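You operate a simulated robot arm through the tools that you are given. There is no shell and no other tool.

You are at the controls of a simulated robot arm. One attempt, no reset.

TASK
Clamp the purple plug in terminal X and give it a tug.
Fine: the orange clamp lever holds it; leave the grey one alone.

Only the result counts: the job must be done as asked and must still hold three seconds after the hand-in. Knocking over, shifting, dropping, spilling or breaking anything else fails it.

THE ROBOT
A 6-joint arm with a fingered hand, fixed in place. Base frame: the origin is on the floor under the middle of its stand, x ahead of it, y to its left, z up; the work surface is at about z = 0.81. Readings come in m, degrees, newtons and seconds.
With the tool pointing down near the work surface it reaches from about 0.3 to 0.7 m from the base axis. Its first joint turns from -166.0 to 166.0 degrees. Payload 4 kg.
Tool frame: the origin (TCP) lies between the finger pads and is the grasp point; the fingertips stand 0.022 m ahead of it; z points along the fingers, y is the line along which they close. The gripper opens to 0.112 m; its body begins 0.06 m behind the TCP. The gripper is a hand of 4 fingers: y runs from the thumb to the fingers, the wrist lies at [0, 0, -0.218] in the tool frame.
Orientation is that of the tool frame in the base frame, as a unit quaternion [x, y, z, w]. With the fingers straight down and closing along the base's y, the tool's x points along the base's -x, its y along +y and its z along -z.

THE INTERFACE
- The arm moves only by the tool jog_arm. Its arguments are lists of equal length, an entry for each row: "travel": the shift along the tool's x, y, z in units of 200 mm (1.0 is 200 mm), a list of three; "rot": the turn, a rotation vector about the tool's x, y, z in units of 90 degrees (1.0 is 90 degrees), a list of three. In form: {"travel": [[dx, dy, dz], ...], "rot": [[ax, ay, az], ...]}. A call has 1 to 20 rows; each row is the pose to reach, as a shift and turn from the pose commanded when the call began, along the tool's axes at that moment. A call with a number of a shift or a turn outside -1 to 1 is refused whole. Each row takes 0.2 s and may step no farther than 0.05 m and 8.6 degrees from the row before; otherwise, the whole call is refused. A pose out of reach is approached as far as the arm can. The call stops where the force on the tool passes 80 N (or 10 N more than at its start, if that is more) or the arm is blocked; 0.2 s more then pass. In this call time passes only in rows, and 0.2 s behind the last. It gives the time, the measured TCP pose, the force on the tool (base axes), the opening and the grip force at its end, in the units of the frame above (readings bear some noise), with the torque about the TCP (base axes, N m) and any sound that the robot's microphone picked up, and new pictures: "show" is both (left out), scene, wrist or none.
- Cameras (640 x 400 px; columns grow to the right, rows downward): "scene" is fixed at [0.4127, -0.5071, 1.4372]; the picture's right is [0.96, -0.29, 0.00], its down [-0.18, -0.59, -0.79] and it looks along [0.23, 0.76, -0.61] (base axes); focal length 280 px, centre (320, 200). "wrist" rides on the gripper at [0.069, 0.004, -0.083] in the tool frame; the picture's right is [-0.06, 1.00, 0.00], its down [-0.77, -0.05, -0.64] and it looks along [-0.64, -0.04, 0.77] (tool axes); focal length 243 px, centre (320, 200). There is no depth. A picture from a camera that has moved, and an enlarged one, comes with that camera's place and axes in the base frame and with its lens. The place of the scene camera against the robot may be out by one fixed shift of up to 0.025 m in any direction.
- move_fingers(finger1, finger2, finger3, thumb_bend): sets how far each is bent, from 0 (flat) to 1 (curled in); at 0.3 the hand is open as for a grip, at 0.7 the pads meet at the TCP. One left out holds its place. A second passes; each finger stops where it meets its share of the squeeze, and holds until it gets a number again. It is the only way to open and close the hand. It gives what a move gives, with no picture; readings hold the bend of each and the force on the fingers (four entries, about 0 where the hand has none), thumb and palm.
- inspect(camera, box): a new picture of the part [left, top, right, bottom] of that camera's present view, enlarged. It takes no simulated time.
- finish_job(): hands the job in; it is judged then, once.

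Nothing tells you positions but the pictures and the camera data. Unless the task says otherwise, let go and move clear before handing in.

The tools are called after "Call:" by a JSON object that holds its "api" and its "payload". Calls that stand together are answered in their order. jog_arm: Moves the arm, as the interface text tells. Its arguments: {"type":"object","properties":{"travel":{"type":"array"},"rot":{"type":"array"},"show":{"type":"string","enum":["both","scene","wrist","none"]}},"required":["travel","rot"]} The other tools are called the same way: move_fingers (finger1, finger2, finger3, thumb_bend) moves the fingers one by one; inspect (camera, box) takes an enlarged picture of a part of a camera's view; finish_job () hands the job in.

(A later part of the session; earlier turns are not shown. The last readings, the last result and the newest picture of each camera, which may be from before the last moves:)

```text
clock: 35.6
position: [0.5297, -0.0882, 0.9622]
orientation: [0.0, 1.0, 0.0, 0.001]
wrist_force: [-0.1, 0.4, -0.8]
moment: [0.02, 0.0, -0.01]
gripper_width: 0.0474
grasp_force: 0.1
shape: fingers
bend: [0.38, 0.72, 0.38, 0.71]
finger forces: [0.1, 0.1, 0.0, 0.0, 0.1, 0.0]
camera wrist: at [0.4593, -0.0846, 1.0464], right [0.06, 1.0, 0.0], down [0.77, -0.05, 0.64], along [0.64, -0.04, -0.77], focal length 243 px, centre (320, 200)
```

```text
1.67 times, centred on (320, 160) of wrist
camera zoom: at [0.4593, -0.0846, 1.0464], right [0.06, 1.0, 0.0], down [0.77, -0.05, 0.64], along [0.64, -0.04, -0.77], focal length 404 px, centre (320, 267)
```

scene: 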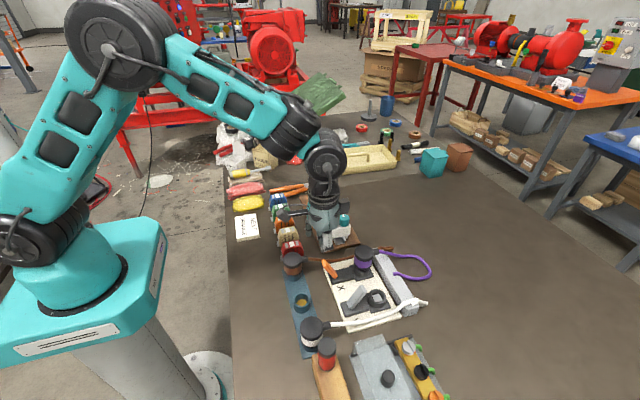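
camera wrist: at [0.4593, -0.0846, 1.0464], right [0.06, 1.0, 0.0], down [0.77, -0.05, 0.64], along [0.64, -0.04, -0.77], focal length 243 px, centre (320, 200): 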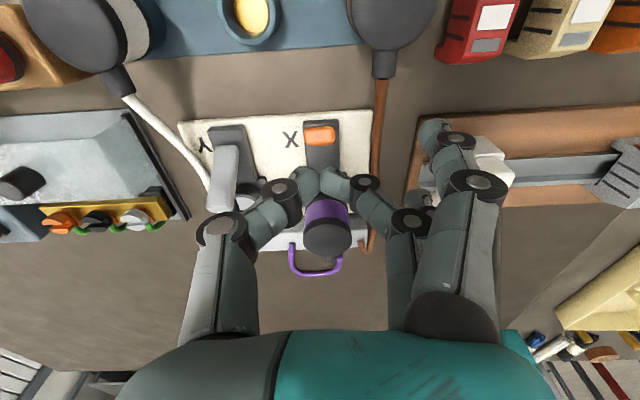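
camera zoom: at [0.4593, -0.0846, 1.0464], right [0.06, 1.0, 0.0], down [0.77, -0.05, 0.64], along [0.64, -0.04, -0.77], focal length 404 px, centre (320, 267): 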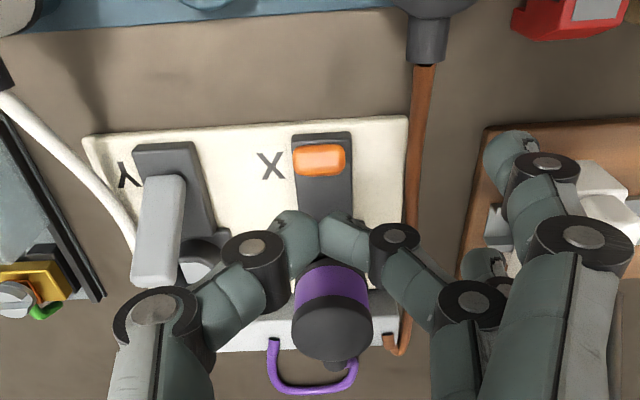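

The lever flipped over to about −29°, the mirror of its original lean, and stays there against an end stop. Next I'll go back above the plug with the hand opened to the earlier width to tug-test it.

Call:
{"api": "move_fingers", "payload": {"finger1": 0.45, "finger2": 0.45, "finger3": 0.45, "thumb_bend": 0.45}}

Call:
{"api": "jog_arm", "payload": {"travel": [[0, 0, -0.15], [-0.13, 0, -0.15], [-0.26, 0, -0.15], [-0.39, 0, -0.15], [-0.515, 0, -0.15]], "rot": [[0, 0, 0], [0, 0, 0], [0, 0, 0], [0, 0, 0], [0, 0, 0]]}}

Call:
{"api": "inspect", "payload": {"camera": "wrist", "box": [220, 0, 420, 200]}}

Call:
{"api": "inspect", "payload": {"camera": "scene", "box": [338, 240, 392, 285]}}

```text
clock: 36.6
position: [0.5298, -0.0898, 0.962]
orientation: [0.0, 1.0, 0.0, -0.001]
wrist_force: [-0.1, 0.1, -0.4]
moment: [0.01, 0.01, 0.03]
gripper_width: 0.0716
grasp_force: 0.1
shape: fingers
bend: [0.45, 0.45, 0.45, 0.45]
finger forces: [0.0, 0.0, 0.0, 0.1, 0.0, 0.0]
```

```text
clock: 37.8
position: [0.634, -0.0886, 0.9927]
orientation: [0.001, 1.0, 0.001, 0.0]
wrist_force: [0.3, -0.1, 0.6]
moment: [0.0, 0.0, -0.04]
gripper_width: 0.0714
grasp_force: 0.0
shape: fingers
bend: [0.45, 0.45, 0.45, 0.45]
finger forces: [0.0, 0.0, 0.1, 0.0, 0.0, 0.0]
camera wrist: at [0.5623, -0.0839, 1.0767], right [0.06, 1.0, 0.0], down [0.76, -0.05, 0.64], along [0.64, -0.04, -0.77], focal length 243 px, centre (320, 200)
```

scene: 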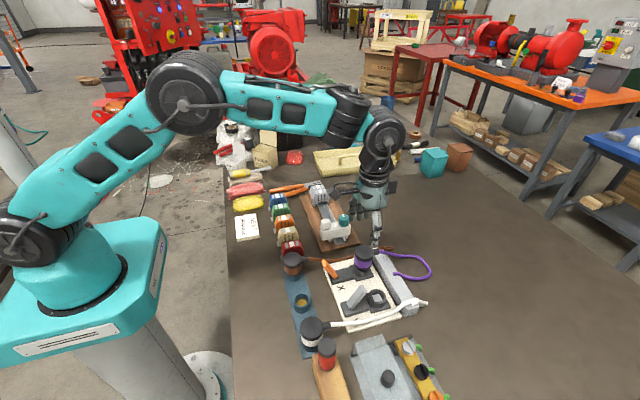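
wrist: 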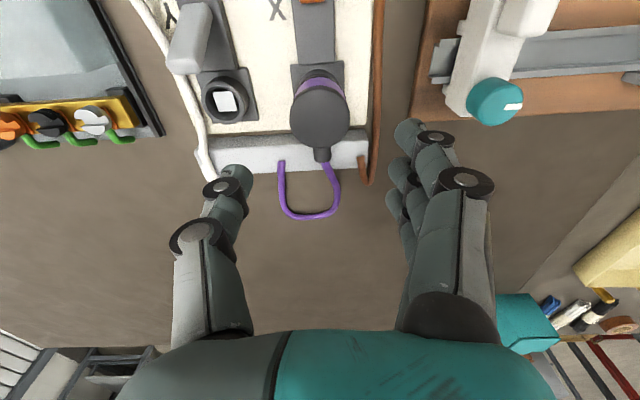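

```text
2.00 times, centred on (320, 100) of wrist
camera zoom: at [0.5623, -0.0839, 1.0767], right [0.06, 1.0, 0.0], down [0.76, -0.05, 0.64], along [0.64, -0.04, -0.77], focal length 485 px, centre (320, 400)
```

zoom: 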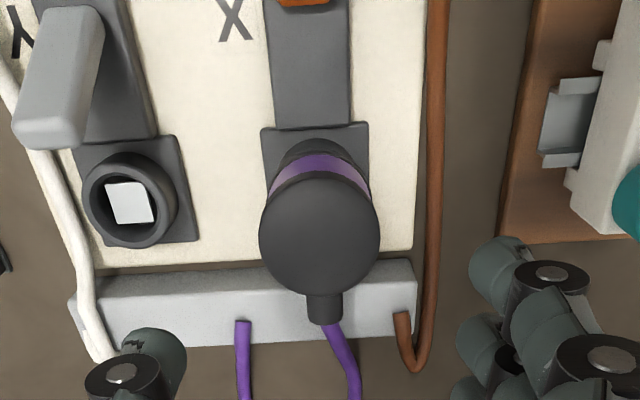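

```text
8.89 times, centred on (365, 262) of scene
camera zoom: at [0.4127, -0.5071, 1.4372], right [0.96, -0.29, 0.0], down [-0.18, -0.59, -0.79], along [0.23, 0.76, -0.61], focal length 2490 px, centre (-80, -356)
```

zoom: 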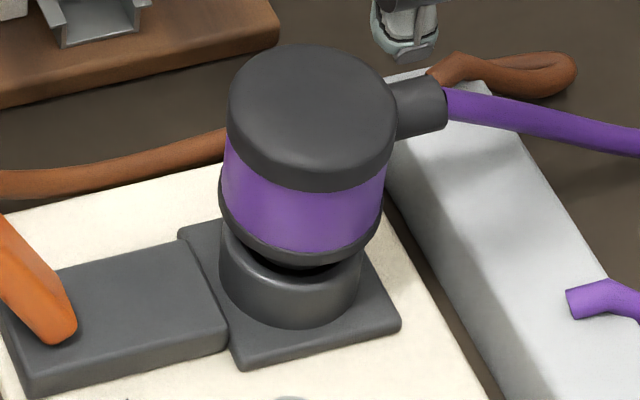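

The plug hasn't moved. I'll descend around its head again and grip it for the tug.

Call:
{"api": "jog_arm", "payload": {"travel": [[-0.005, 0.002, 0.15], [-0.005, 0.002, 0.3], [-0.005, 0.002, 0.43], [-0.005, 0.002, 0.52], [-0.005, 0.002, 0.572]], "rot": [[0, 0, 0], [0, 0, 0], [0, 0, 0], [0, 0, 0], [0, 0, 0]], "show": "wrist"}}

Call:
{"api": "move_fingers", "payload": {"finger1": 0.72, "finger2": 0.72, "finger3": 0.72, "thumb_bend": 0.72}}

Call:
{"api": "inspect", "payload": {"camera": "scene", "box": [338, 240, 392, 285]}}

```text
clock: 39.0
position: [0.6337, -0.0878, 0.8774]
orientation: [0.0, 1.0, 0.0, 0.0]
wrist_force: [0.4, 0.2, 0.0]
moment: [0.0, 0.04, 0.01]
gripper_width: 0.0715
grasp_force: 0.0
shape: fingers
bend: [0.45, 0.45, 0.45, 0.45]
finger forces: [0.0, 0.0, 0.1, 0.0, 0.0, 0.0]
camera wrist: at [0.5632, -0.0837, 0.9614], right [0.06, 1.0, 0.0], down [0.77, -0.05, 0.64], along [0.64, -0.04, -0.77], focal length 243 px, centre (320, 200)
```

wrist: 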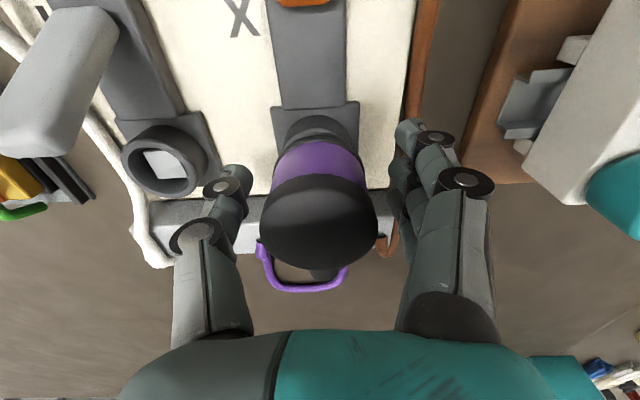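

```text
clock: 40.0
position: [0.6339, -0.0892, 0.8781]
orientation: [0.0, 1.0, 0.0, 0.0]
wrist_force: [0.1, 0.4, -0.2]
moment: [0.0, 0.01, -0.02]
gripper_width: 0.032
grasp_force: 20.2
shape: fingers
bend: [0.68, 0.61, 0.65, 0.61]
finger forces: [3.8, 8.9, 6.9, 0.1, 19.4, 0.0]
```

```text
8.89 times, centred on (365, 262) of scene
camera zoom: at [0.4127, -0.5071, 1.4372], right [0.96, -0.29, 0.0], down [-0.18, -0.59, -0.79], along [0.23, 0.76, -0.61], focal length 2490 px, centre (-80, -356)
```

zoom: 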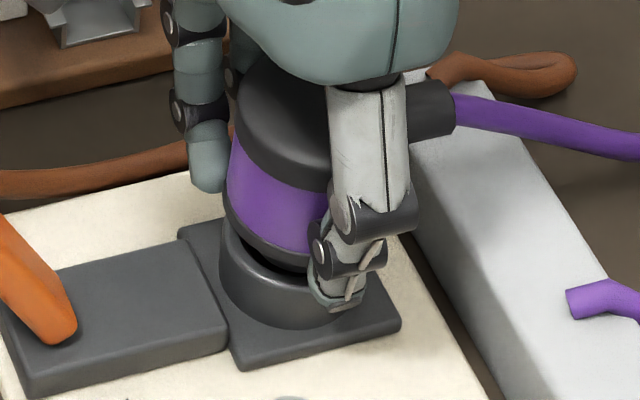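

Plug gripped with 20 N. I'll tug gently upward in small steps and watch the force.

Call:
{"api": "jog_arm", "payload": {"travel": [[0, 0, -0.005], [0, 0, -0.01]], "rot": [[0, 0, 0], [0, 0, 0]], "show": "none"}}

Call:
{"api": "inspect", "payload": {"camera": "scene", "box": [338, 240, 392, 285]}}

```text
clock: 40.6
position: [0.6348, -0.0894, 0.8798]
orientation: [0.0, 1.0, 0.0, 0.0]
wrist_force: [-0.7, 0.6, -1.2]
moment: [-0.03, -0.03, 0.01]
gripper_width: 0.0322
grasp_force: 19.3
shape: fingers
bend: [0.68, 0.61, 0.65, 0.61]
finger forces: [3.7, 9.0, 6.8, 0.1, 19.5, 0.0]
```

```text
8.89 times, centred on (365, 262) of scene
camera zoom: at [0.4127, -0.5071, 1.4372], right [0.96, -0.29, 0.0], down [-0.18, -0.59, -0.79], along [0.23, 0.76, -0.61], focal length 2490 px, centre (-80, -356)
```

zoom: 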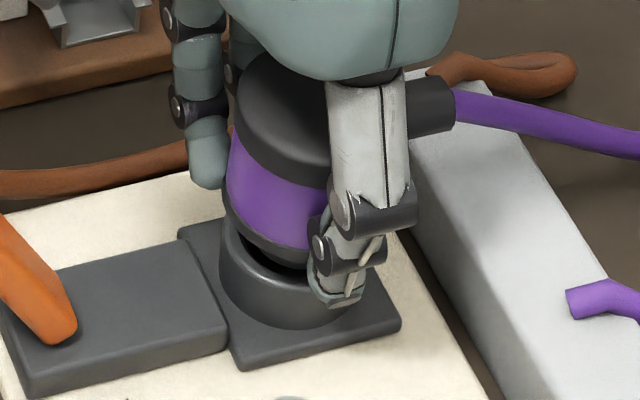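

The plug lifts freely (only its own weight), so it isn't clamped. The 5–6 mm gap under the collar suggests the stub is perched on the square post instead of fitting over it. I'll look closely at the fit from the wrist side.

Call:
{"api": "inspect", "payload": {"camera": "wrist", "box": [260, 90, 380, 190]}}

Call:
{"api": "inspect", "payload": {"camera": "scene", "box": [358, 252, 382, 272]}}

```text
4.00 times, centred on (320, 140) of wrist
camera zoom: at [0.5629, -0.0839, 0.9638], right [0.06, 1.0, 0.0], down [0.77, -0.05, 0.64], along [0.64, -0.04, -0.77], focal length 970 px, centre (320, 440)
```

zoom: 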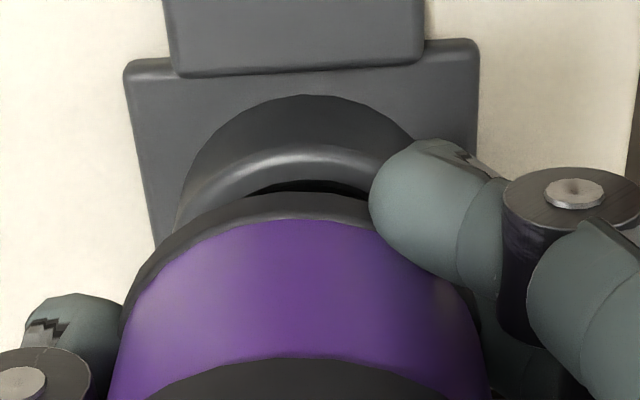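

```text
16.00 times, centred on (370, 262) of scene
camera zoom: at [0.4127, -0.5071, 1.4372], right [0.96, -0.29, 0.0], down [-0.18, -0.59, -0.79], along [0.23, 0.76, -0.61], focal length 4482 px, centre (-480, -792)
```

zoom: 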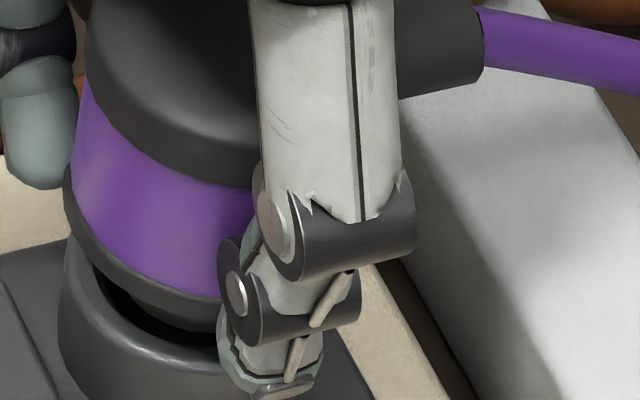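

By my measurement the plug is about 0.6 mm off in +x and −y. I'll do a gentle search: press lightly and nudge in small steps, watching for the plug to drop over the post.

Call:
{"api": "jog_arm", "payload": {"travel": [[0.003, 0.003, 0.0], [0.003, 0.003, 0.01], [0.003, 0.003, 0.017]], "rot": [[0, 0, 0], [0, 0, 0], [0, 0, 0]], "show": "none"}}

```text
clock: 41.4
position: [0.6322, -0.0881, 0.8763]
orientation: [0.0, 1.0, 0.0, 0.001]
wrist_force: [0.6, 0.0, -2.5]
moment: [0.04, -0.01, 0.02]
gripper_width: 0.0319
grasp_force: 19.7
shape: fingers
bend: [0.68, 0.61, 0.65, 0.61]
finger forces: [3.7, 8.9, 6.8, 0.1, 19.5, 0.0]
```

No contact yet at a height where it previously rested, so the plug may have slipped lower. I'll lower further in small steps.

Call:
{"api": "jog_arm", "payload": {"travel": [[0, 0, 0.005], [0, 0, 0.01]], "rot": [[0, 0, 0], [0, 0, 0]], "show": "none"}}

```text
clock: 42.0
position: [0.6329, -0.0873, 0.8752]
orientation: [-0.001, 1.0, 0.001, 0.001]
wrist_force: [0.2, -0.2, -2.0]
moment: [-0.01, -0.02, -0.01]
gripper_width: 0.0321
grasp_force: 19.8
shape: fingers
bend: [0.68, 0.61, 0.65, 0.61]
finger forces: [3.7, 9.1, 6.9, 0.0, 19.5, 0.1]
```

Call:
{"api": "jog_arm", "payload": {"travel": [[0, 0, 0.005], [0, 0, 0.01]], "rot": [[0, 0, 0], [0, 0, 0]], "show": "none"}}

Call:
{"api": "inspect", "payload": {"camera": "scene", "box": [338, 240, 392, 285]}}

```text
clock: 42.6
position: [0.6326, -0.0888, 0.8716]
orientation: [0.0, 1.0, 0.0, 0.0]
wrist_force: [-0.9, 0.5, -1.3]
moment: [0.01, 0.01, -0.04]
gripper_width: 0.0322
grasp_force: 19.4
shape: fingers
bend: [0.68, 0.61, 0.65, 0.61]
finger forces: [3.7, 9.0, 7.1, 0.0, 19.6, 0.0]
```

```text
8.89 times, centred on (365, 262) of scene
camera zoom: at [0.4127, -0.5071, 1.4372], right [0.96, -0.29, 0.0], down [-0.18, -0.59, -0.79], along [0.23, 0.76, -0.61], focal length 2490 px, centre (-80, -356)
```

zoom: 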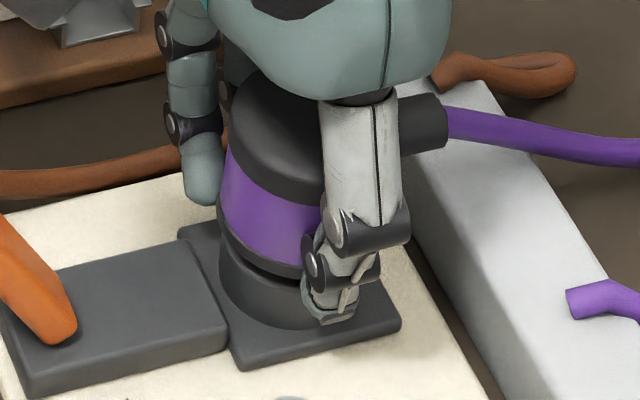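

The plug has dropped over the post and the collar is nearly on the rim, so it is keyed after all. I'll keep lowering until it seats.

Call:
{"api": "jog_arm", "payload": {"travel": [[0, 0, 0.005], [0, 0, 0.01]], "rot": [[0, 0, 0], [0, 0, 0]], "show": "none"}}

Call:
{"api": "inspect", "payload": {"camera": "scene", "box": [358, 252, 382, 272]}}

```text
clock: 43.2
position: [0.6333, -0.0879, 0.8702]
orientation: [0.0, 1.0, 0.0, 0.0]
wrist_force: [0.2, -0.5, -0.3]
moment: [-0.02, -0.01, -0.03]
gripper_width: 0.0322
grasp_force: 19.8
shape: fingers
bend: [0.68, 0.61, 0.65, 0.61]
finger forces: [3.7, 8.9, 7.0, 0.0, 19.5, 0.1]
```

```text
16.00 times, centred on (370, 262) of scene
camera zoom: at [0.4127, -0.5071, 1.4372], right [0.96, -0.29, 0.0], down [-0.18, -0.59, -0.79], along [0.23, 0.76, -0.61], focal length 4482 px, centre (-480, -792)
```

zoom: 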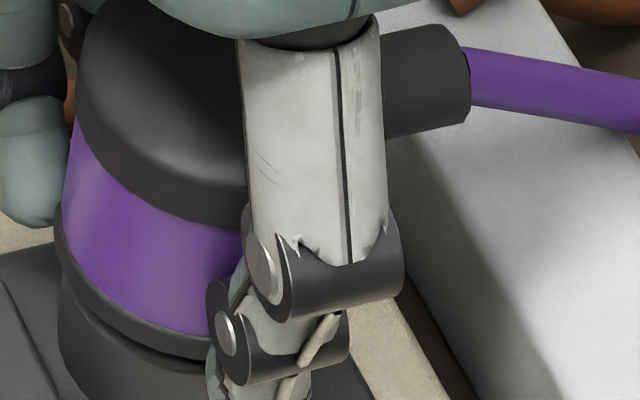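

Call:
{"api": "jog_arm", "payload": {"travel": [[0, 0, 0.004], [0, 0, 0.008]], "rot": [[0, 0, 0], [0, 0, 0]], "show": "none"}}

Call:
{"api": "inspect", "payload": {"camera": "scene", "box": [358, 252, 382, 272]}}

```text
clock: 43.8
position: [0.6325, -0.0882, 0.8695]
orientation: [0.0, 1.0, 0.0, 0.0]
wrist_force: [0.0, -0.6, -1.1]
moment: [-0.03, -0.01, 0.0]
gripper_width: 0.032
grasp_force: 19.9
shape: fingers
bend: [0.68, 0.61, 0.65, 0.61]
finger forces: [3.7, 9.0, 6.9, 0.1, 19.5, 0.0]
```

```text
16.00 times, centred on (370, 262) of scene
camera zoom: at [0.4127, -0.5071, 1.4372], right [0.96, -0.29, 0.0], down [-0.18, -0.59, -0.79], along [0.23, 0.76, -0.61], focal length 4482 px, centre (-480, -792)
```

zoom: 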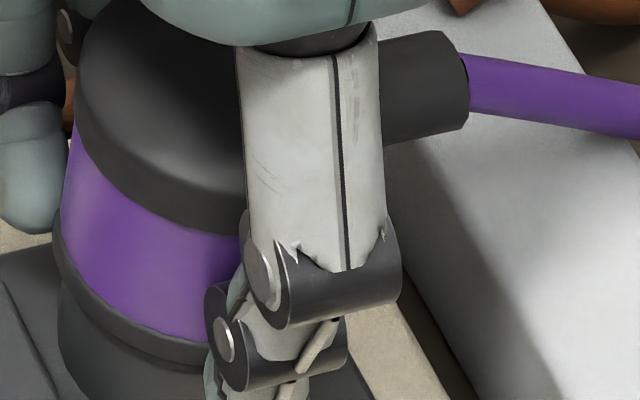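

Call:
{"api": "jog_arm", "payload": {"travel": [[0, 0, 0.004], [0, 0, 0.008]], "rot": [[0, 0, 0], [0, 0, 0]], "show": "none"}}

Call:
{"api": "inspect", "payload": {"camera": "scene", "box": [358, 252, 382, 272]}}

```text
clock: 44.4
position: [0.6317, -0.0878, 0.8679]
orientation: [0.0, 1.0, -0.001, 0.0]
wrist_force: [0.4, -0.6, -0.1]
moment: [-0.01, -0.01, 0.03]
gripper_width: 0.0319
grasp_force: 19.4
shape: fingers
bend: [0.68, 0.61, 0.65, 0.61]
finger forces: [3.6, 9.1, 7.1, 0.0, 19.6, 0.0]
```

```text
16.00 times, centred on (370, 262) of scene
camera zoom: at [0.4127, -0.5071, 1.4372], right [0.96, -0.29, 0.0], down [-0.18, -0.59, -0.79], along [0.23, 0.76, -0.61], focal length 4482 px, centre (-480, -792)
```

zoom: 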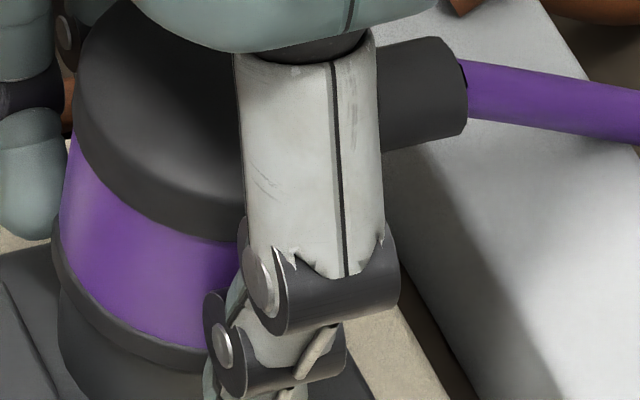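

Call:
{"api": "jog_arm", "payload": {"travel": [[0, 0, 0.004], [0, 0, 0.008]], "rot": [[0, 0, 0], [0, 0, 0]], "show": "none"}}

```text
clock: 45.0
position: [0.6327, -0.0869, 0.8663]
orientation: [0.0, 1.0, -0.001, 0.0]
wrist_force: [-0.6, 0.0, 0.1]
moment: [-0.05, 0.03, 0.01]
gripper_width: 0.0322
grasp_force: 19.7
shape: fingers
bend: [0.68, 0.61, 0.65, 0.61]
finger forces: [3.5, 9.0, 7.0, 0.1, 19.7, 0.0]
```

Call:
{"api": "jog_arm", "payload": {"travel": [[0, 0, 0.004], [0, 0, 0.008]], "rot": [[0, 0, 0], [0, 0, 0]], "show": "none"}}

Call:
{"api": "inspect", "payload": {"camera": "scene", "box": [338, 240, 392, 285]}}

Call:
{"api": "inspect", "payload": {"camera": "wrist", "box": [260, 90, 380, 190]}}

```text
clock: 45.6
position: [0.632, -0.0872, 0.8645]
orientation: [-0.001, 1.0, 0.0, 0.0]
wrist_force: [-2.0, 0.8, 3.4]
moment: [0.01, -0.07, 0.0]
gripper_width: 0.032
grasp_force: 20.6
shape: fingers
bend: [0.68, 0.61, 0.65, 0.61]
finger forces: [4.2, 9.5, 7.4, 0.1, 19.8, 0.0]
```

```text
8.89 times, centred on (365, 262) of scene
camera zoom: at [0.4127, -0.5071, 1.4372], right [0.96, -0.29, 0.0], down [-0.18, -0.59, -0.79], along [0.23, 0.76, -0.61], focal length 2490 px, centre (-80, -356)
```

zoom: 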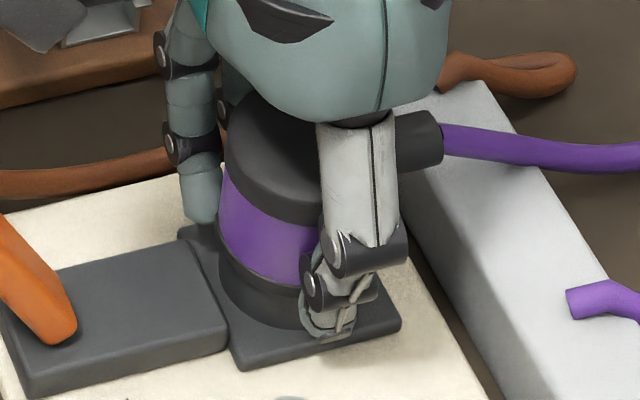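

```text
4.00 times, centred on (320, 140) of wrist
camera zoom: at [0.562, -0.0836, 0.9482], right [0.06, 1.0, 0.0], down [0.77, -0.05, 0.64], along [0.64, -0.04, -0.77], focal length 970 px, centre (320, 440)
```

zoom: 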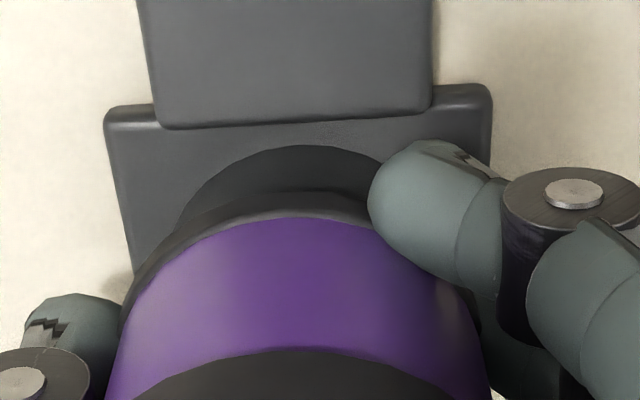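

The collar is now flush on the ring and contact force has begun (about 5 N). I'll press slightly to make sure it is fully seated.

Call:
{"api": "jog_arm", "payload": {"travel": [[0, 0, 0.003], [0, 0, 0.006]], "rot": [[0, 0, 0], [0, 0, 0]], "show": "none"}}

Call:
{"api": "inspect", "payload": {"camera": "scene", "box": [358, 252, 382, 272]}}

```text
clock: 46.2
position: [0.6333, -0.0892, 0.8629]
orientation: [0.0, 1.0, 0.0, 0.001]
wrist_force: [-2.5, 2.2, 8.7]
moment: [0.02, -0.03, 0.01]
gripper_width: 0.0318
grasp_force: 21.3
shape: fingers
bend: [0.68, 0.61, 0.66, 0.61]
finger forces: [4.3, 9.6, 7.9, 0.1, 20.7, 0.0]
```

```text
16.00 times, centred on (370, 262) of scene
camera zoom: at [0.4127, -0.5071, 1.4372], right [0.96, -0.29, 0.0], down [-0.18, -0.59, -0.79], along [0.23, 0.76, -0.61], focal length 4482 px, centre (-480, -792)
```

zoom: 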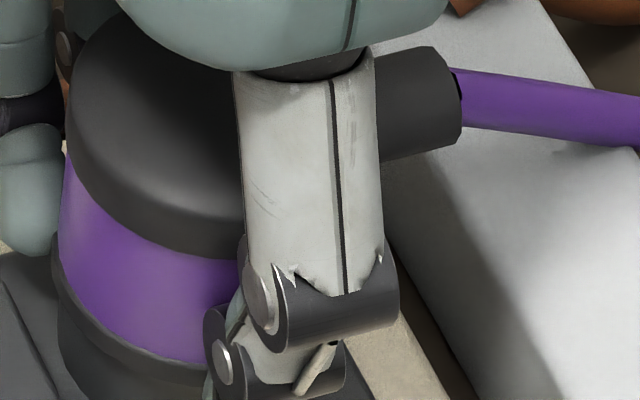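

The plug is fully seated with about 11 N on it. Now I'll test whether it is already held with the lever in its present position, using a tiny upward pull.

Call:
{"api": "jog_arm", "payload": {"travel": [[0, 0, -0.006], [0, 0, -0.012], [0, 0, -0.018]], "rot": [[0, 0, 0], [0, 0, 0], [0, 0, 0]], "show": "none"}}

Call:
{"api": "inspect", "payload": {"camera": "scene", "box": [358, 252, 382, 272]}}

```text
clock: 47.0
position: [0.6327, -0.0891, 0.8647]
orientation: [0.001, 1.0, 0.001, 0.0]
wrist_force: [-0.1, 0.7, -3.1]
moment: [0.0, -0.01, 0.03]
gripper_width: 0.0319
grasp_force: 20.6
shape: fingers
bend: [0.68, 0.61, 0.66, 0.61]
finger forces: [3.9, 8.9, 8.1, 0.0, 20.0, 0.1]
```

```text
16.00 times, centred on (370, 262) of scene
camera zoom: at [0.4127, -0.5071, 1.4372], right [0.96, -0.29, 0.0], down [-0.18, -0.59, -0.79], along [0.23, 0.76, -0.61], focal length 4482 px, centre (-480, -792)
```

zoom: 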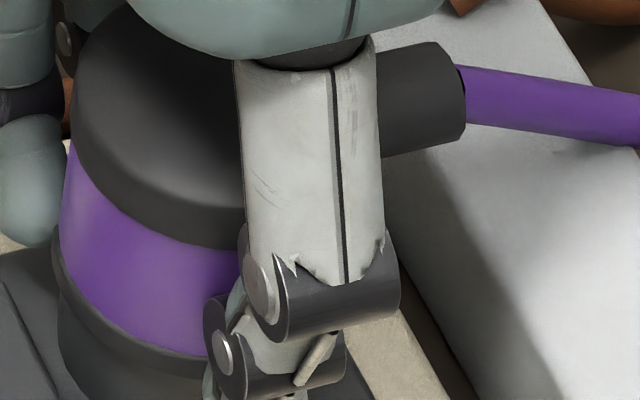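

Call:
{"api": "jog_arm", "payload": {"travel": [[0, 0, -0.006], [0, 0, -0.012]], "rot": [[0, 0, 0], [0, 0, 0]], "show": "none"}}

Call:
{"api": "inspect", "payload": {"camera": "scene", "box": [358, 252, 382, 272]}}

```text
clock: 47.6
position: [0.6328, -0.0879, 0.8685]
orientation: [0.0, 1.0, 0.0, 0.0]
wrist_force: [0.4, -0.2, -2.1]
moment: [0.02, -0.03, -0.02]
gripper_width: 0.032
grasp_force: 20.5
shape: fingers
bend: [0.68, 0.61, 0.66, 0.61]
finger forces: [4.1, 9.1, 7.8, 0.0, 20.1, 0.1]
```

```text
16.00 times, centred on (370, 262) of scene
camera zoom: at [0.4127, -0.5071, 1.4372], right [0.96, -0.29, 0.0], down [-0.18, -0.59, -0.79], along [0.23, 0.76, -0.61], focal length 4482 px, centre (-480, -792)
```

zoom: 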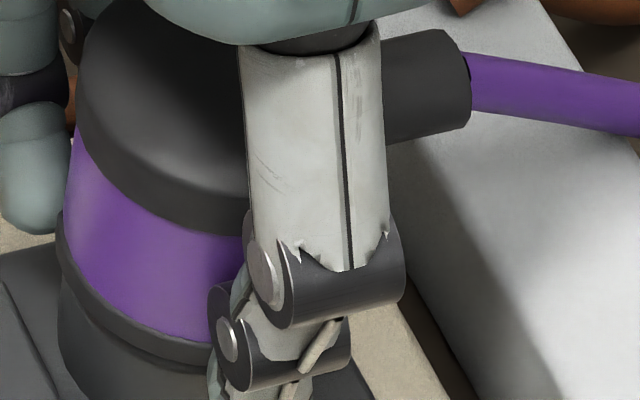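

It lifts freely with the lever at −x, so that side is the open position; clamping must be the lever leaning toward the plug. I'll reseat the plug, release it, and swing the lever back.

Call:
{"api": "jog_arm", "payload": {"travel": [[0, 0, 0.01], [0, 0, 0.02], [0, 0, 0.028]], "rot": [[0, 0, 0], [0, 0, 0], [0, 0, 0]], "show": "none"}}

Call:
{"api": "move_fingers", "payload": {"finger1": 0.45, "finger2": 0.45, "finger3": 0.45, "thumb_bend": 0.45}}

Call:
{"api": "inspect", "payload": {"camera": "scene", "box": [338, 240, 392, 285]}}

```text
clock: 48.4
position: [0.6334, -0.0896, 0.8626]
orientation: [0.0, 1.0, 0.0, 0.001]
wrist_force: [-1.3, 0.8, 7.4]
moment: [-0.03, -0.05, 0.0]
gripper_width: 0.0319
grasp_force: 20.6
shape: fingers
bend: [0.68, 0.61, 0.66, 0.61]
finger forces: [4.4, 9.3, 8.2, 0.0, 20.3, 0.0]
```

```text
clock: 49.4
position: [0.6336, -0.089, 0.8633]
orientation: [0.001, 1.0, 0.0, -0.001]
wrist_force: [0.3, -0.5, 0.2]
moment: [0.02, -0.01, 0.0]
gripper_width: 0.0708
grasp_force: 0.0
shape: fingers
bend: [0.45, 0.45, 0.45, 0.45]
finger forces: [0.0, 0.0, 0.1, 0.0, 0.0, 0.0]
```

```text
8.89 times, centred on (365, 262) of scene
camera zoom: at [0.4127, -0.5071, 1.4372], right [0.96, -0.29, 0.0], down [-0.18, -0.59, -0.79], along [0.23, 0.76, -0.61], focal length 2490 px, centre (-80, -356)
```

zoom: 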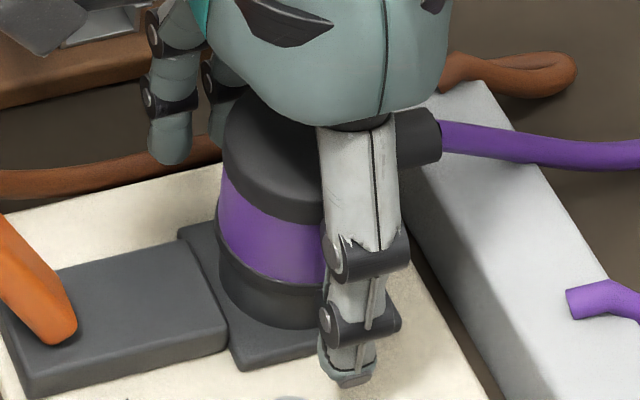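

Seated flush and released. I'll raise the hand, close the fingers into a fist, and move to the −x side of the lever to push it back toward the plug.

Call:
{"api": "jog_arm", "payload": {"travel": [[0, 0, -0.15], [0, 0, -0.35], [0, 0, -0.55], [0.15, 0, -0.55], [0.35, 0, -0.55], [0.55, 0, -0.55], [0.73, 0, -0.55]], "rot": [[0, 0, 0], [0, 0, 0], [0, 0, 0], [0, 0, 0], [0, 0, 0], [0, 0, 0], [0, 0, 0]], "show": "none"}}

Call:
{"api": "move_fingers", "payload": {"finger1": 0.68, "finger2": 0.68, "finger3": 0.68, "thumb_bend": 0.68}}

Call:
{"api": "inspect", "payload": {"camera": "scene", "box": [280, 210, 400, 300]}}

Call:
{"api": "inspect", "payload": {"camera": "wrist", "box": [160, 40, 480, 280]}}

```text
clock: 51.0
position: [0.4877, -0.0877, 0.9732]
orientation: [0.0, 1.0, 0.0, 0.0]
wrist_force: [-0.1, 0.2, 0.4]
moment: [0.0, -0.02, 0.01]
gripper_width: 0.0708
grasp_force: 0.0
shape: fingers
bend: [0.45, 0.45, 0.45, 0.45]
finger forces: [0.0, 0.1, 0.1, 0.0, 0.1, 0.0]
```

```text
clock: 52.0
position: [0.4886, -0.0881, 0.973]
orientation: [0.0, 1.0, -0.001, 0.0]
wrist_force: [-0.3, -0.6, 0.2]
moment: [0.01, 0.01, -0.03]
gripper_width: 0.0135
grasp_force: 0.0
shape: fingers
bend: [0.68, 0.68, 0.68, 0.68]
finger forces: [0.0, 0.0, 0.0, 0.1, 0.1, 0.0]
```

```text
4.44 times, centred on (340, 255) of scene
camera zoom: at [0.4127, -0.5071, 1.4372], right [0.96, -0.29, 0.0], down [-0.18, -0.59, -0.79], along [0.23, 0.76, -0.61], focal length 1245 px, centre (231, -44)
```

zoom: 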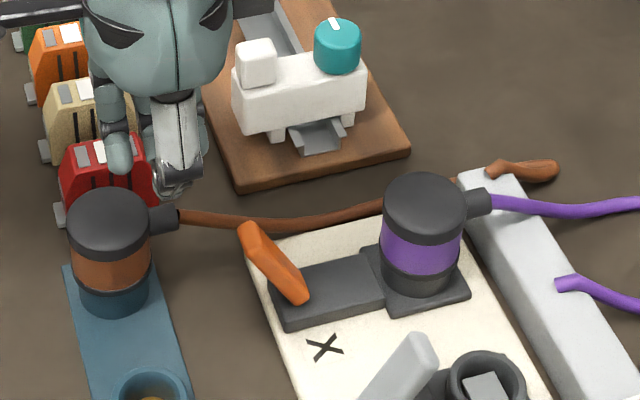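

```text
1.67 times, centred on (320, 160) of wrist
camera zoom: at [0.4178, -0.0835, 1.0574], right [0.06, 1.0, 0.0], down [0.77, -0.05, 0.64], along [0.64, -0.04, -0.77], focal length 404 px, centre (320, 267)
```

zoom: 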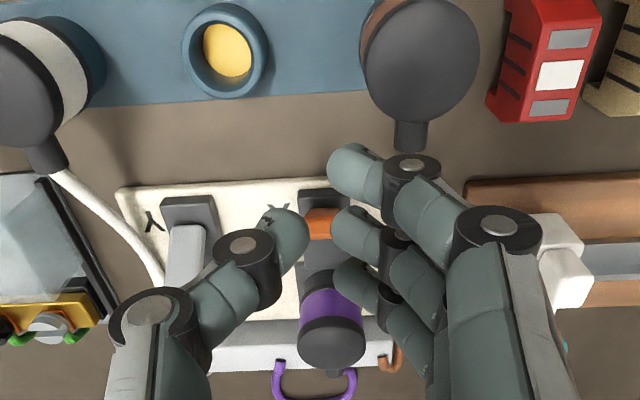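

The plug now sits flush in X. Pushing from behind would bring a finger close to the brown plug, so I'll use the pinch grip that worked before: straddle the lever with thumb and middle finger.

Call:
{"api": "move_fingers", "payload": {"finger1": 0.38, "finger2": 0.5, "finger3": 0.38, "thumb_bend": 0.5}}

Call:
{"api": "jog_arm", "payload": {"travel": [[-0.14, 0, 0], [-0.265, 0, 0], [-0.265, 0, 0.12], [-0.265, 0, 0.24], [-0.265, 0, 0.36]], "rot": [[0, 0, 0], [0, 0, 0], [0, 0, 0], [0, 0, 0], [0, 0, 0]]}}

Call:
{"api": "inspect", "payload": {"camera": "scene", "box": [310, 220, 400, 290]}}

Call:
{"api": "inspect", "payload": {"camera": "wrist", "box": [160, 40, 480, 280]}}

```text
clock: 53.0
position: [0.4884, -0.0878, 0.9734]
orientation: [0.0, 1.0, 0.0, 0.0]
wrist_force: [-0.1, -1.1, 0.1]
moment: [0.02, -0.02, -0.05]
gripper_width: 0.0736
grasp_force: 0.0
shape: fingers
bend: [0.38, 0.5, 0.38, 0.5]
finger forces: [0.0, 0.1, 0.1, 0.1, 0.0, 0.0]
```

```text
clock: 54.2
position: [0.5413, -0.0889, 0.9006]
orientation: [0.0, 1.0, 0.001, 0.0]
wrist_force: [0.1, -0.6, -0.3]
moment: [-0.04, -0.03, -0.03]
gripper_width: 0.0737
grasp_force: 0.2
shape: fingers
bend: [0.38, 0.5, 0.38, 0.5]
finger forces: [0.1, 0.1, 0.0, 0.0, 0.0, 0.1]
camera wrist: at [0.4697, -0.0837, 0.9846], right [0.06, 1.0, 0.0], down [0.76, -0.05, 0.64], along [0.64, -0.04, -0.77], focal length 243 px, centre (320, 200)
```

scene: 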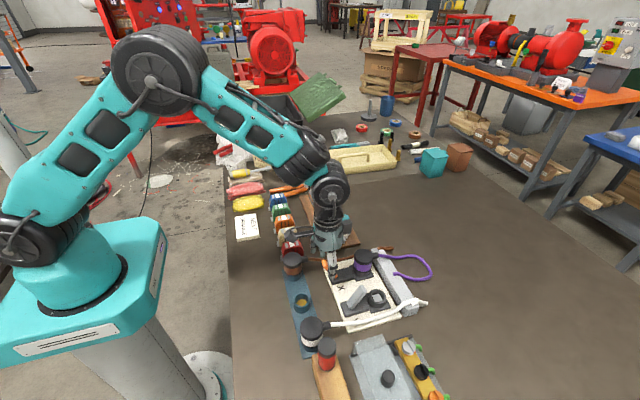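
wrist: 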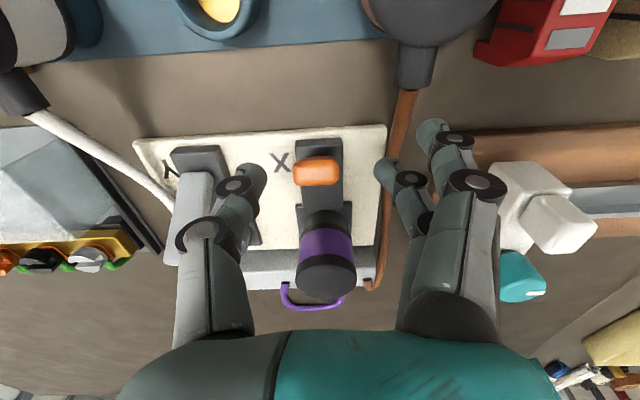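

```text
5.71 times, centred on (355, 255) of scene
camera zoom: at [0.4127, -0.5071, 1.4372], right [0.96, -0.29, 0.0], down [-0.18, -0.59, -0.79], along [0.23, 0.76, -0.61], focal length 1601 px, centre (120, -114)
```

zoom: 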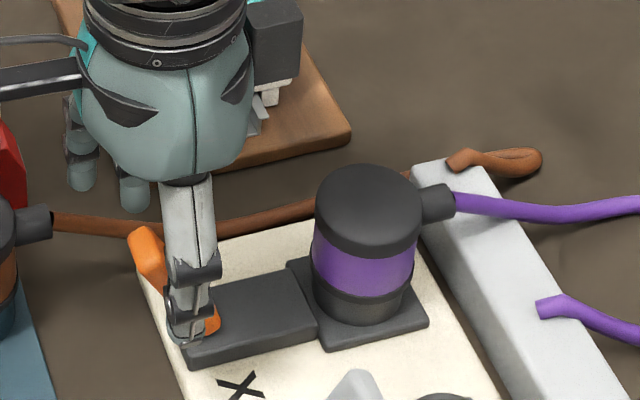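

```text
1.67 times, centred on (320, 160) of wrist
camera zoom: at [0.4697, -0.0837, 0.9846], right [0.06, 1.0, 0.0], down [0.76, -0.05, 0.64], along [0.64, -0.04, -0.77], focal length 404 px, centre (320, 267)
```

zoom: 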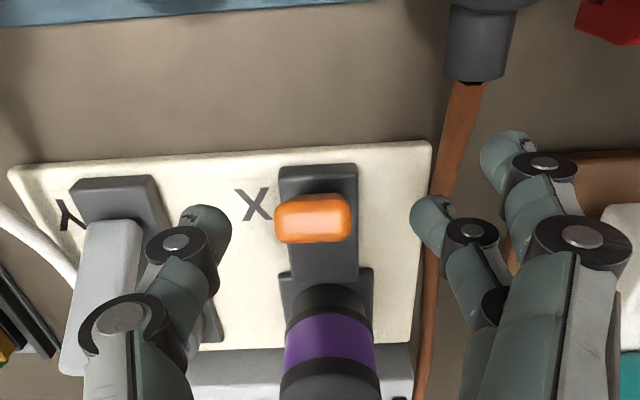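

Thumb and middle finger straddle the lever tip. Pinching.

Call:
{"api": "move_fingers", "payload": {"finger2": 0.72, "thumb_bend": 0.72}}

Call:
{"api": "inspect", "payload": {"camera": "wrist", "box": [160, 40, 480, 280]}}

```text
clock: 55.2
position: [0.5392, -0.0881, 0.9]
orientation: [0.001, 1.0, 0.0, 0.0]
wrist_force: [2.1, -4.7, -5.9]
moment: [-0.06, -0.02, -0.01]
gripper_width: 0.0564
grasp_force: 7.3
shape: fingers
bend: [0.38, 0.67, 0.38, 0.66]
finger forces: [0.0, 4.4, 0.0, 0.0, 9.6, 0.0]
```

```text
1.67 times, centred on (320, 160) of wrist
camera zoom: at [0.4697, -0.0839, 0.9847], right [0.06, 1.0, 0.0], down [0.77, -0.05, 0.64], along [0.64, -0.04, -0.77], focal length 404 px, centre (320, 267)
```

zoom: 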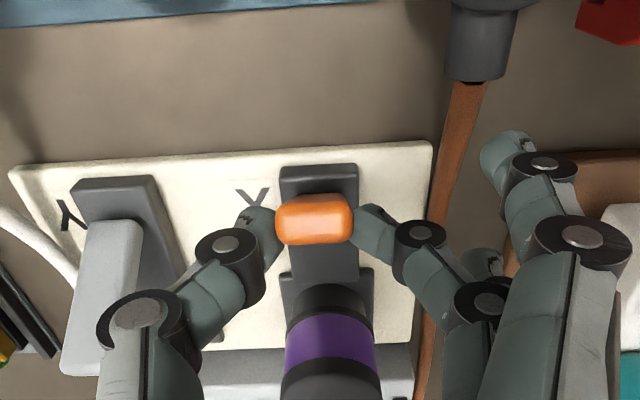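

Pinched firmly. I'll swing the lever back along the arc toward the plug, to about +20° first.

Call:
{"api": "jog_arm", "payload": {"travel": [[-0.017, 0, -0.008], [-0.0345, 0, -0.015], [-0.055, 0, -0.021], [-0.0765, 0, -0.026], [-0.098, 0, -0.029], [-0.12, 0, -0.03], [-0.142, 0, -0.029], [-0.1635, 0, -0.026], [-0.185, 0, -0.021], [-0.2055, 0, -0.015]], "rot": [[0, 0, 0], [0, 0, 0], [0, 0, 0], [0, 0, 0], [0, 0, 0], [0, 0, 0], [0, 0, 0], [0, 0, 0], [0, 0, 0], [0, 0, 0]], "show": "none"}}

Call:
{"api": "inspect", "payload": {"camera": "scene", "box": [320, 230, 400, 290]}}

```text
clock: 57.4
position: [0.5804, -0.0882, 0.9034]
orientation: [0.0, 1.0, 0.0, 0.0]
wrist_force: [-1.4, -5.6, -2.0]
moment: [-0.12, 0.07, 0.0]
gripper_width: 0.057
grasp_force: 8.2
shape: fingers
bend: [0.38, 0.68, 0.38, 0.66]
finger forces: [0.0, 4.6, 0.1, 0.1, 10.5, 0.1]
```

```text
6.67 times, centred on (360, 260) of scene
camera zoom: at [0.4127, -0.5071, 1.4372], right [0.96, -0.29, 0.0], down [-0.18, -0.59, -0.79], along [0.23, 0.76, -0.61], focal length 1868 px, centre (53, -200)
```

zoom: 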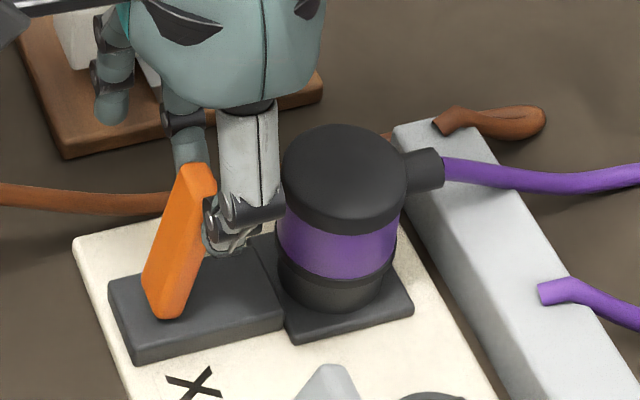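

The lever is at about +18°, but the fingers sit on its +x edge and could slip. I'll re-grip about 7 mm further back for a better hold.

Call:
{"api": "move_fingers", "payload": {"finger2": 0.56, "thumb_bend": 0.56}}

Call:
{"api": "inspect", "payload": {"camera": "scene", "box": [320, 230, 400, 290]}}

Call:
{"api": "inspect", "payload": {"camera": "wrist", "box": [160, 60, 480, 300]}}

```text
clock: 58.4
position: [0.5812, -0.0883, 0.9047]
orientation: [-0.001, 1.0, 0.0, 0.0]
wrist_force: [0.2, -0.3, -0.7]
moment: [-0.01, 0.0, 0.03]
gripper_width: 0.0651
grasp_force: 0.0
shape: fingers
bend: [0.38, 0.56, 0.38, 0.56]
finger forces: [0.0, 0.0, 0.0, 0.1, 0.0, 0.0]
```

```text
6.67 times, centred on (360, 260) of scene
camera zoom: at [0.4127, -0.5071, 1.4372], right [0.96, -0.29, 0.0], down [-0.18, -0.59, -0.79], along [0.23, 0.76, -0.61], focal length 1868 px, centre (53, -200)
```

zoom: 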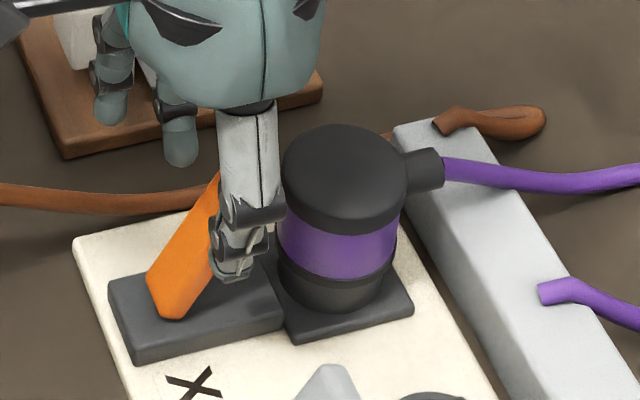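

```text
1.67 times, centred on (320, 180) of wrist
camera zoom: at [0.5102, -0.0833, 0.9881], right [0.06, 1.0, 0.0], down [0.77, -0.05, 0.64], along [0.64, -0.04, -0.77], focal length 404 px, centre (320, 233)
```

zoom: 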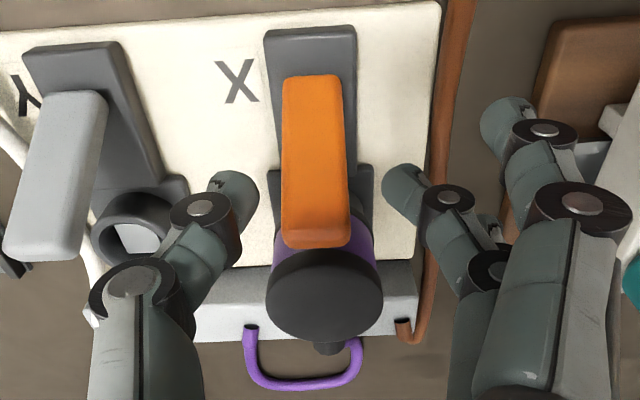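

On release the lever snapped by itself to the plug side (about +28°), so it is bistable, and the plug is now seated under it. I'll go back to the plug to tug-test.

Call:
{"api": "jog_arm", "payload": {"travel": [[0, 0, -0.15], [0, 0, -0.35], [-0.13, 0, -0.35], [-0.2595, 0, -0.35]], "rot": [[0, 0, 0], [0, 0, 0], [0, 0, 0], [0, 0, 0]]}}

Call:
{"api": "move_fingers", "payload": {"finger1": 0.45, "finger2": 0.45, "finger3": 0.45, "thumb_bend": 0.45}}

Call:
{"api": "inspect", "payload": {"camera": "scene", "box": [320, 230, 400, 290]}}

Call:
{"api": "inspect", "payload": {"camera": "wrist", "box": [220, 0, 420, 200]}}

```text
clock: 59.4
position: [0.6317, -0.0888, 0.9744]
orientation: [-0.001, 1.0, 0.0, 0.001]
wrist_force: [0.1, -0.9, 0.3]
moment: [-0.03, 0.03, 0.02]
gripper_width: 0.0652
grasp_force: 0.0
shape: fingers
bend: [0.38, 0.56, 0.38, 0.56]
finger forces: [0.0, 0.0, 0.0, 0.0, 0.0, 0.0]
camera wrist: at [0.5615, -0.0835, 1.0588], right [0.06, 1.0, 0.0], down [0.77, -0.05, 0.64], along [0.64, -0.04, -0.77], focal length 243 px, centre (320, 200)
```

scene: 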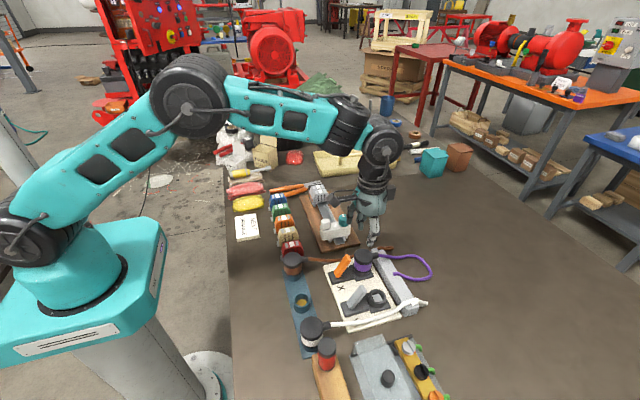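
wrist: 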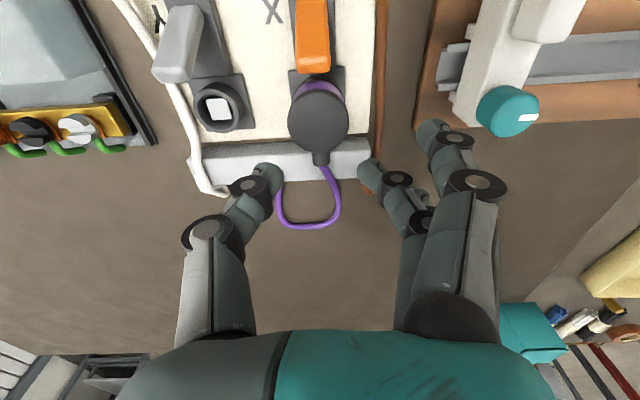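

```text
clock: 60.4
position: [0.6326, -0.0885, 0.9763]
orientation: [0.001, 1.0, 0.0, 0.001]
wrist_force: [0.0, -0.3, 0.1]
moment: [0.01, -0.04, -0.01]
gripper_width: 0.0717
grasp_force: 0.0
shape: fingers
bend: [0.45, 0.45, 0.45, 0.45]
finger forces: [0.1, 0.0, 0.1, 0.0, 0.1, 0.1]
```

```text
6.67 times, centred on (360, 260) of scene
camera zoom: at [0.4127, -0.5071, 1.4372], right [0.96, -0.29, 0.0], down [-0.18, -0.59, -0.79], along [0.23, 0.76, -0.61], focal length 1868 px, centre (53, -200)
```

zoom: 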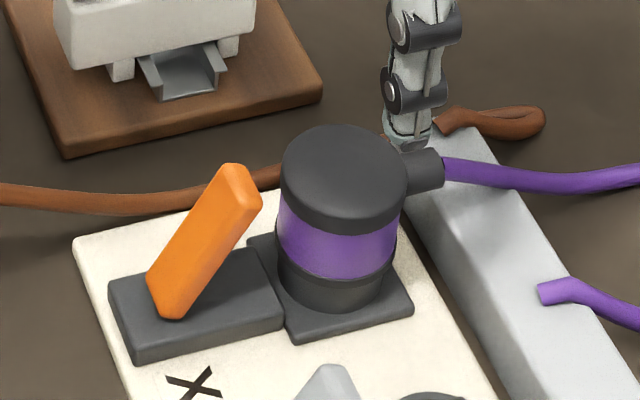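

```text
2.00 times, centred on (320, 100) of wrist
camera zoom: at [0.5615, -0.0836, 1.0587], right [0.06, 1.0, 0.0], down [0.77, -0.05, 0.64], along [0.64, -0.04, -0.77], focal length 485 px, centre (320, 400)
```

zoom: 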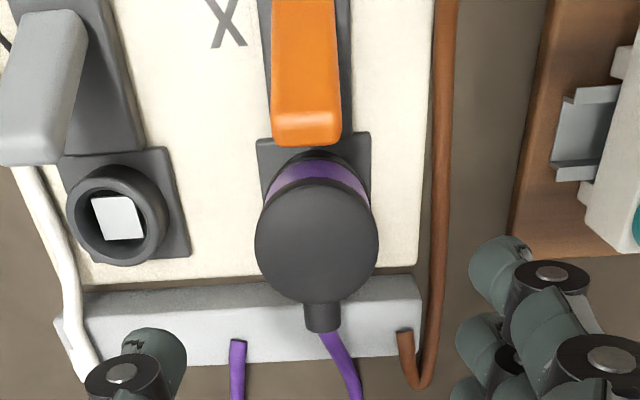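

The plug is flush and the lever leans to the plug side. I'll descend, grip the head, and tug upward gently.

Call:
{"api": "jog_arm", "payload": {"travel": [[0, 0, 0.15], [0, 0, 0.3], [0, 0, 0.42], [0, 0, 0.5], [0, 0, 0.55]], "rot": [[0, 0, 0], [0, 0, 0], [0, 0, 0], [0, 0, 0], [0, 0, 0]], "show": "none"}}

Call:
{"api": "move_fingers", "payload": {"finger1": 0.72, "finger2": 0.72, "finger3": 0.72, "thumb_bend": 0.72}}

Call:
{"api": "inspect", "payload": {"camera": "scene", "box": [358, 252, 382, 272]}}

Call:
{"api": "jog_arm", "payload": {"travel": [[0, 0, -0.005], [0, 0, -0.01]], "rot": [[0, 0, 0], [0, 0, 0]], "show": "none"}}

Call:
{"api": "inspect", "payload": {"camera": "scene", "box": [358, 252, 382, 272]}}

```text
clock: 61.6
position: [0.6321, -0.0881, 0.8651]
orientation: [0.001, 1.0, 0.0, 0.0]
wrist_force: [0.2, -0.4, 0.6]
moment: [-0.01, 0.02, 0.02]
gripper_width: 0.0716
grasp_force: 0.1
shape: fingers
bend: [0.45, 0.45, 0.45, 0.45]
finger forces: [0.0, 0.0, 0.0, 0.0, 0.0, 0.0]
```

```text
clock: 62.6
position: [0.6326, -0.0883, 0.8652]
orientation: [0.0, 1.0, 0.0, -0.001]
wrist_force: [-0.7, 2.8, -6.3]
moment: [0.08, 0.0, 0.01]
gripper_width: 0.0307
grasp_force: 19.1
shape: fingers
bend: [0.68, 0.59, 0.63, 0.61]
finger forces: [4.0, 8.8, 8.1, 0.0, 17.9, 0.0]
```

```text
16.00 times, centred on (370, 262) of scene
camera zoom: at [0.4127, -0.5071, 1.4372], right [0.96, -0.29, 0.0], down [-0.18, -0.59, -0.79], along [0.23, 0.76, -0.61], focal length 4482 px, centre (-480, -792)
```

zoom: 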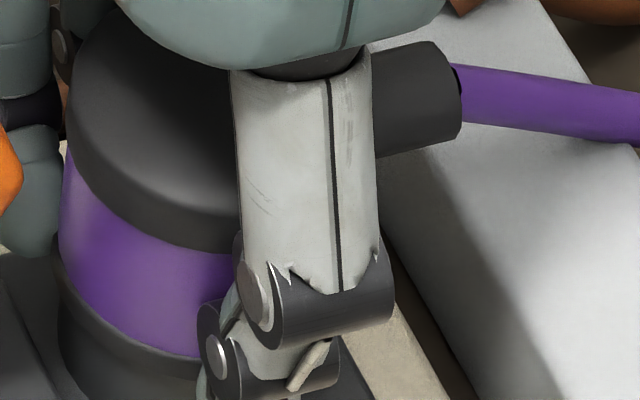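

```text
clock: 63.2
position: [0.6324, -0.0883, 0.8644]
orientation: [0.001, 1.0, 0.001, -0.001]
wrist_force: [2.1, 2.7, -17.0]
moment: [0.08, 0.0, 0.01]
gripper_width: 0.0305
grasp_force: 18.3
shape: fingers
bend: [0.68, 0.59, 0.63, 0.61]
finger forces: [3.7, 8.4, 8.1, 0.0, 17.1, 0.0]
```

```text
16.00 times, centred on (370, 262) of scene
camera zoom: at [0.4127, -0.5071, 1.4372], right [0.96, -0.29, 0.0], down [-0.18, -0.59, -0.79], along [0.23, 0.76, -0.61], focal length 4482 px, centre (-480, -792)
```

zoom: 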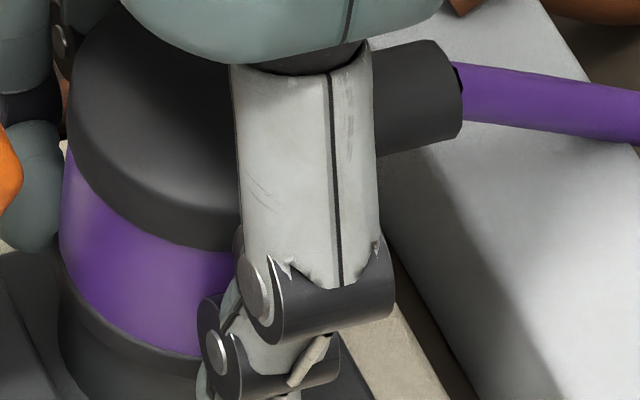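

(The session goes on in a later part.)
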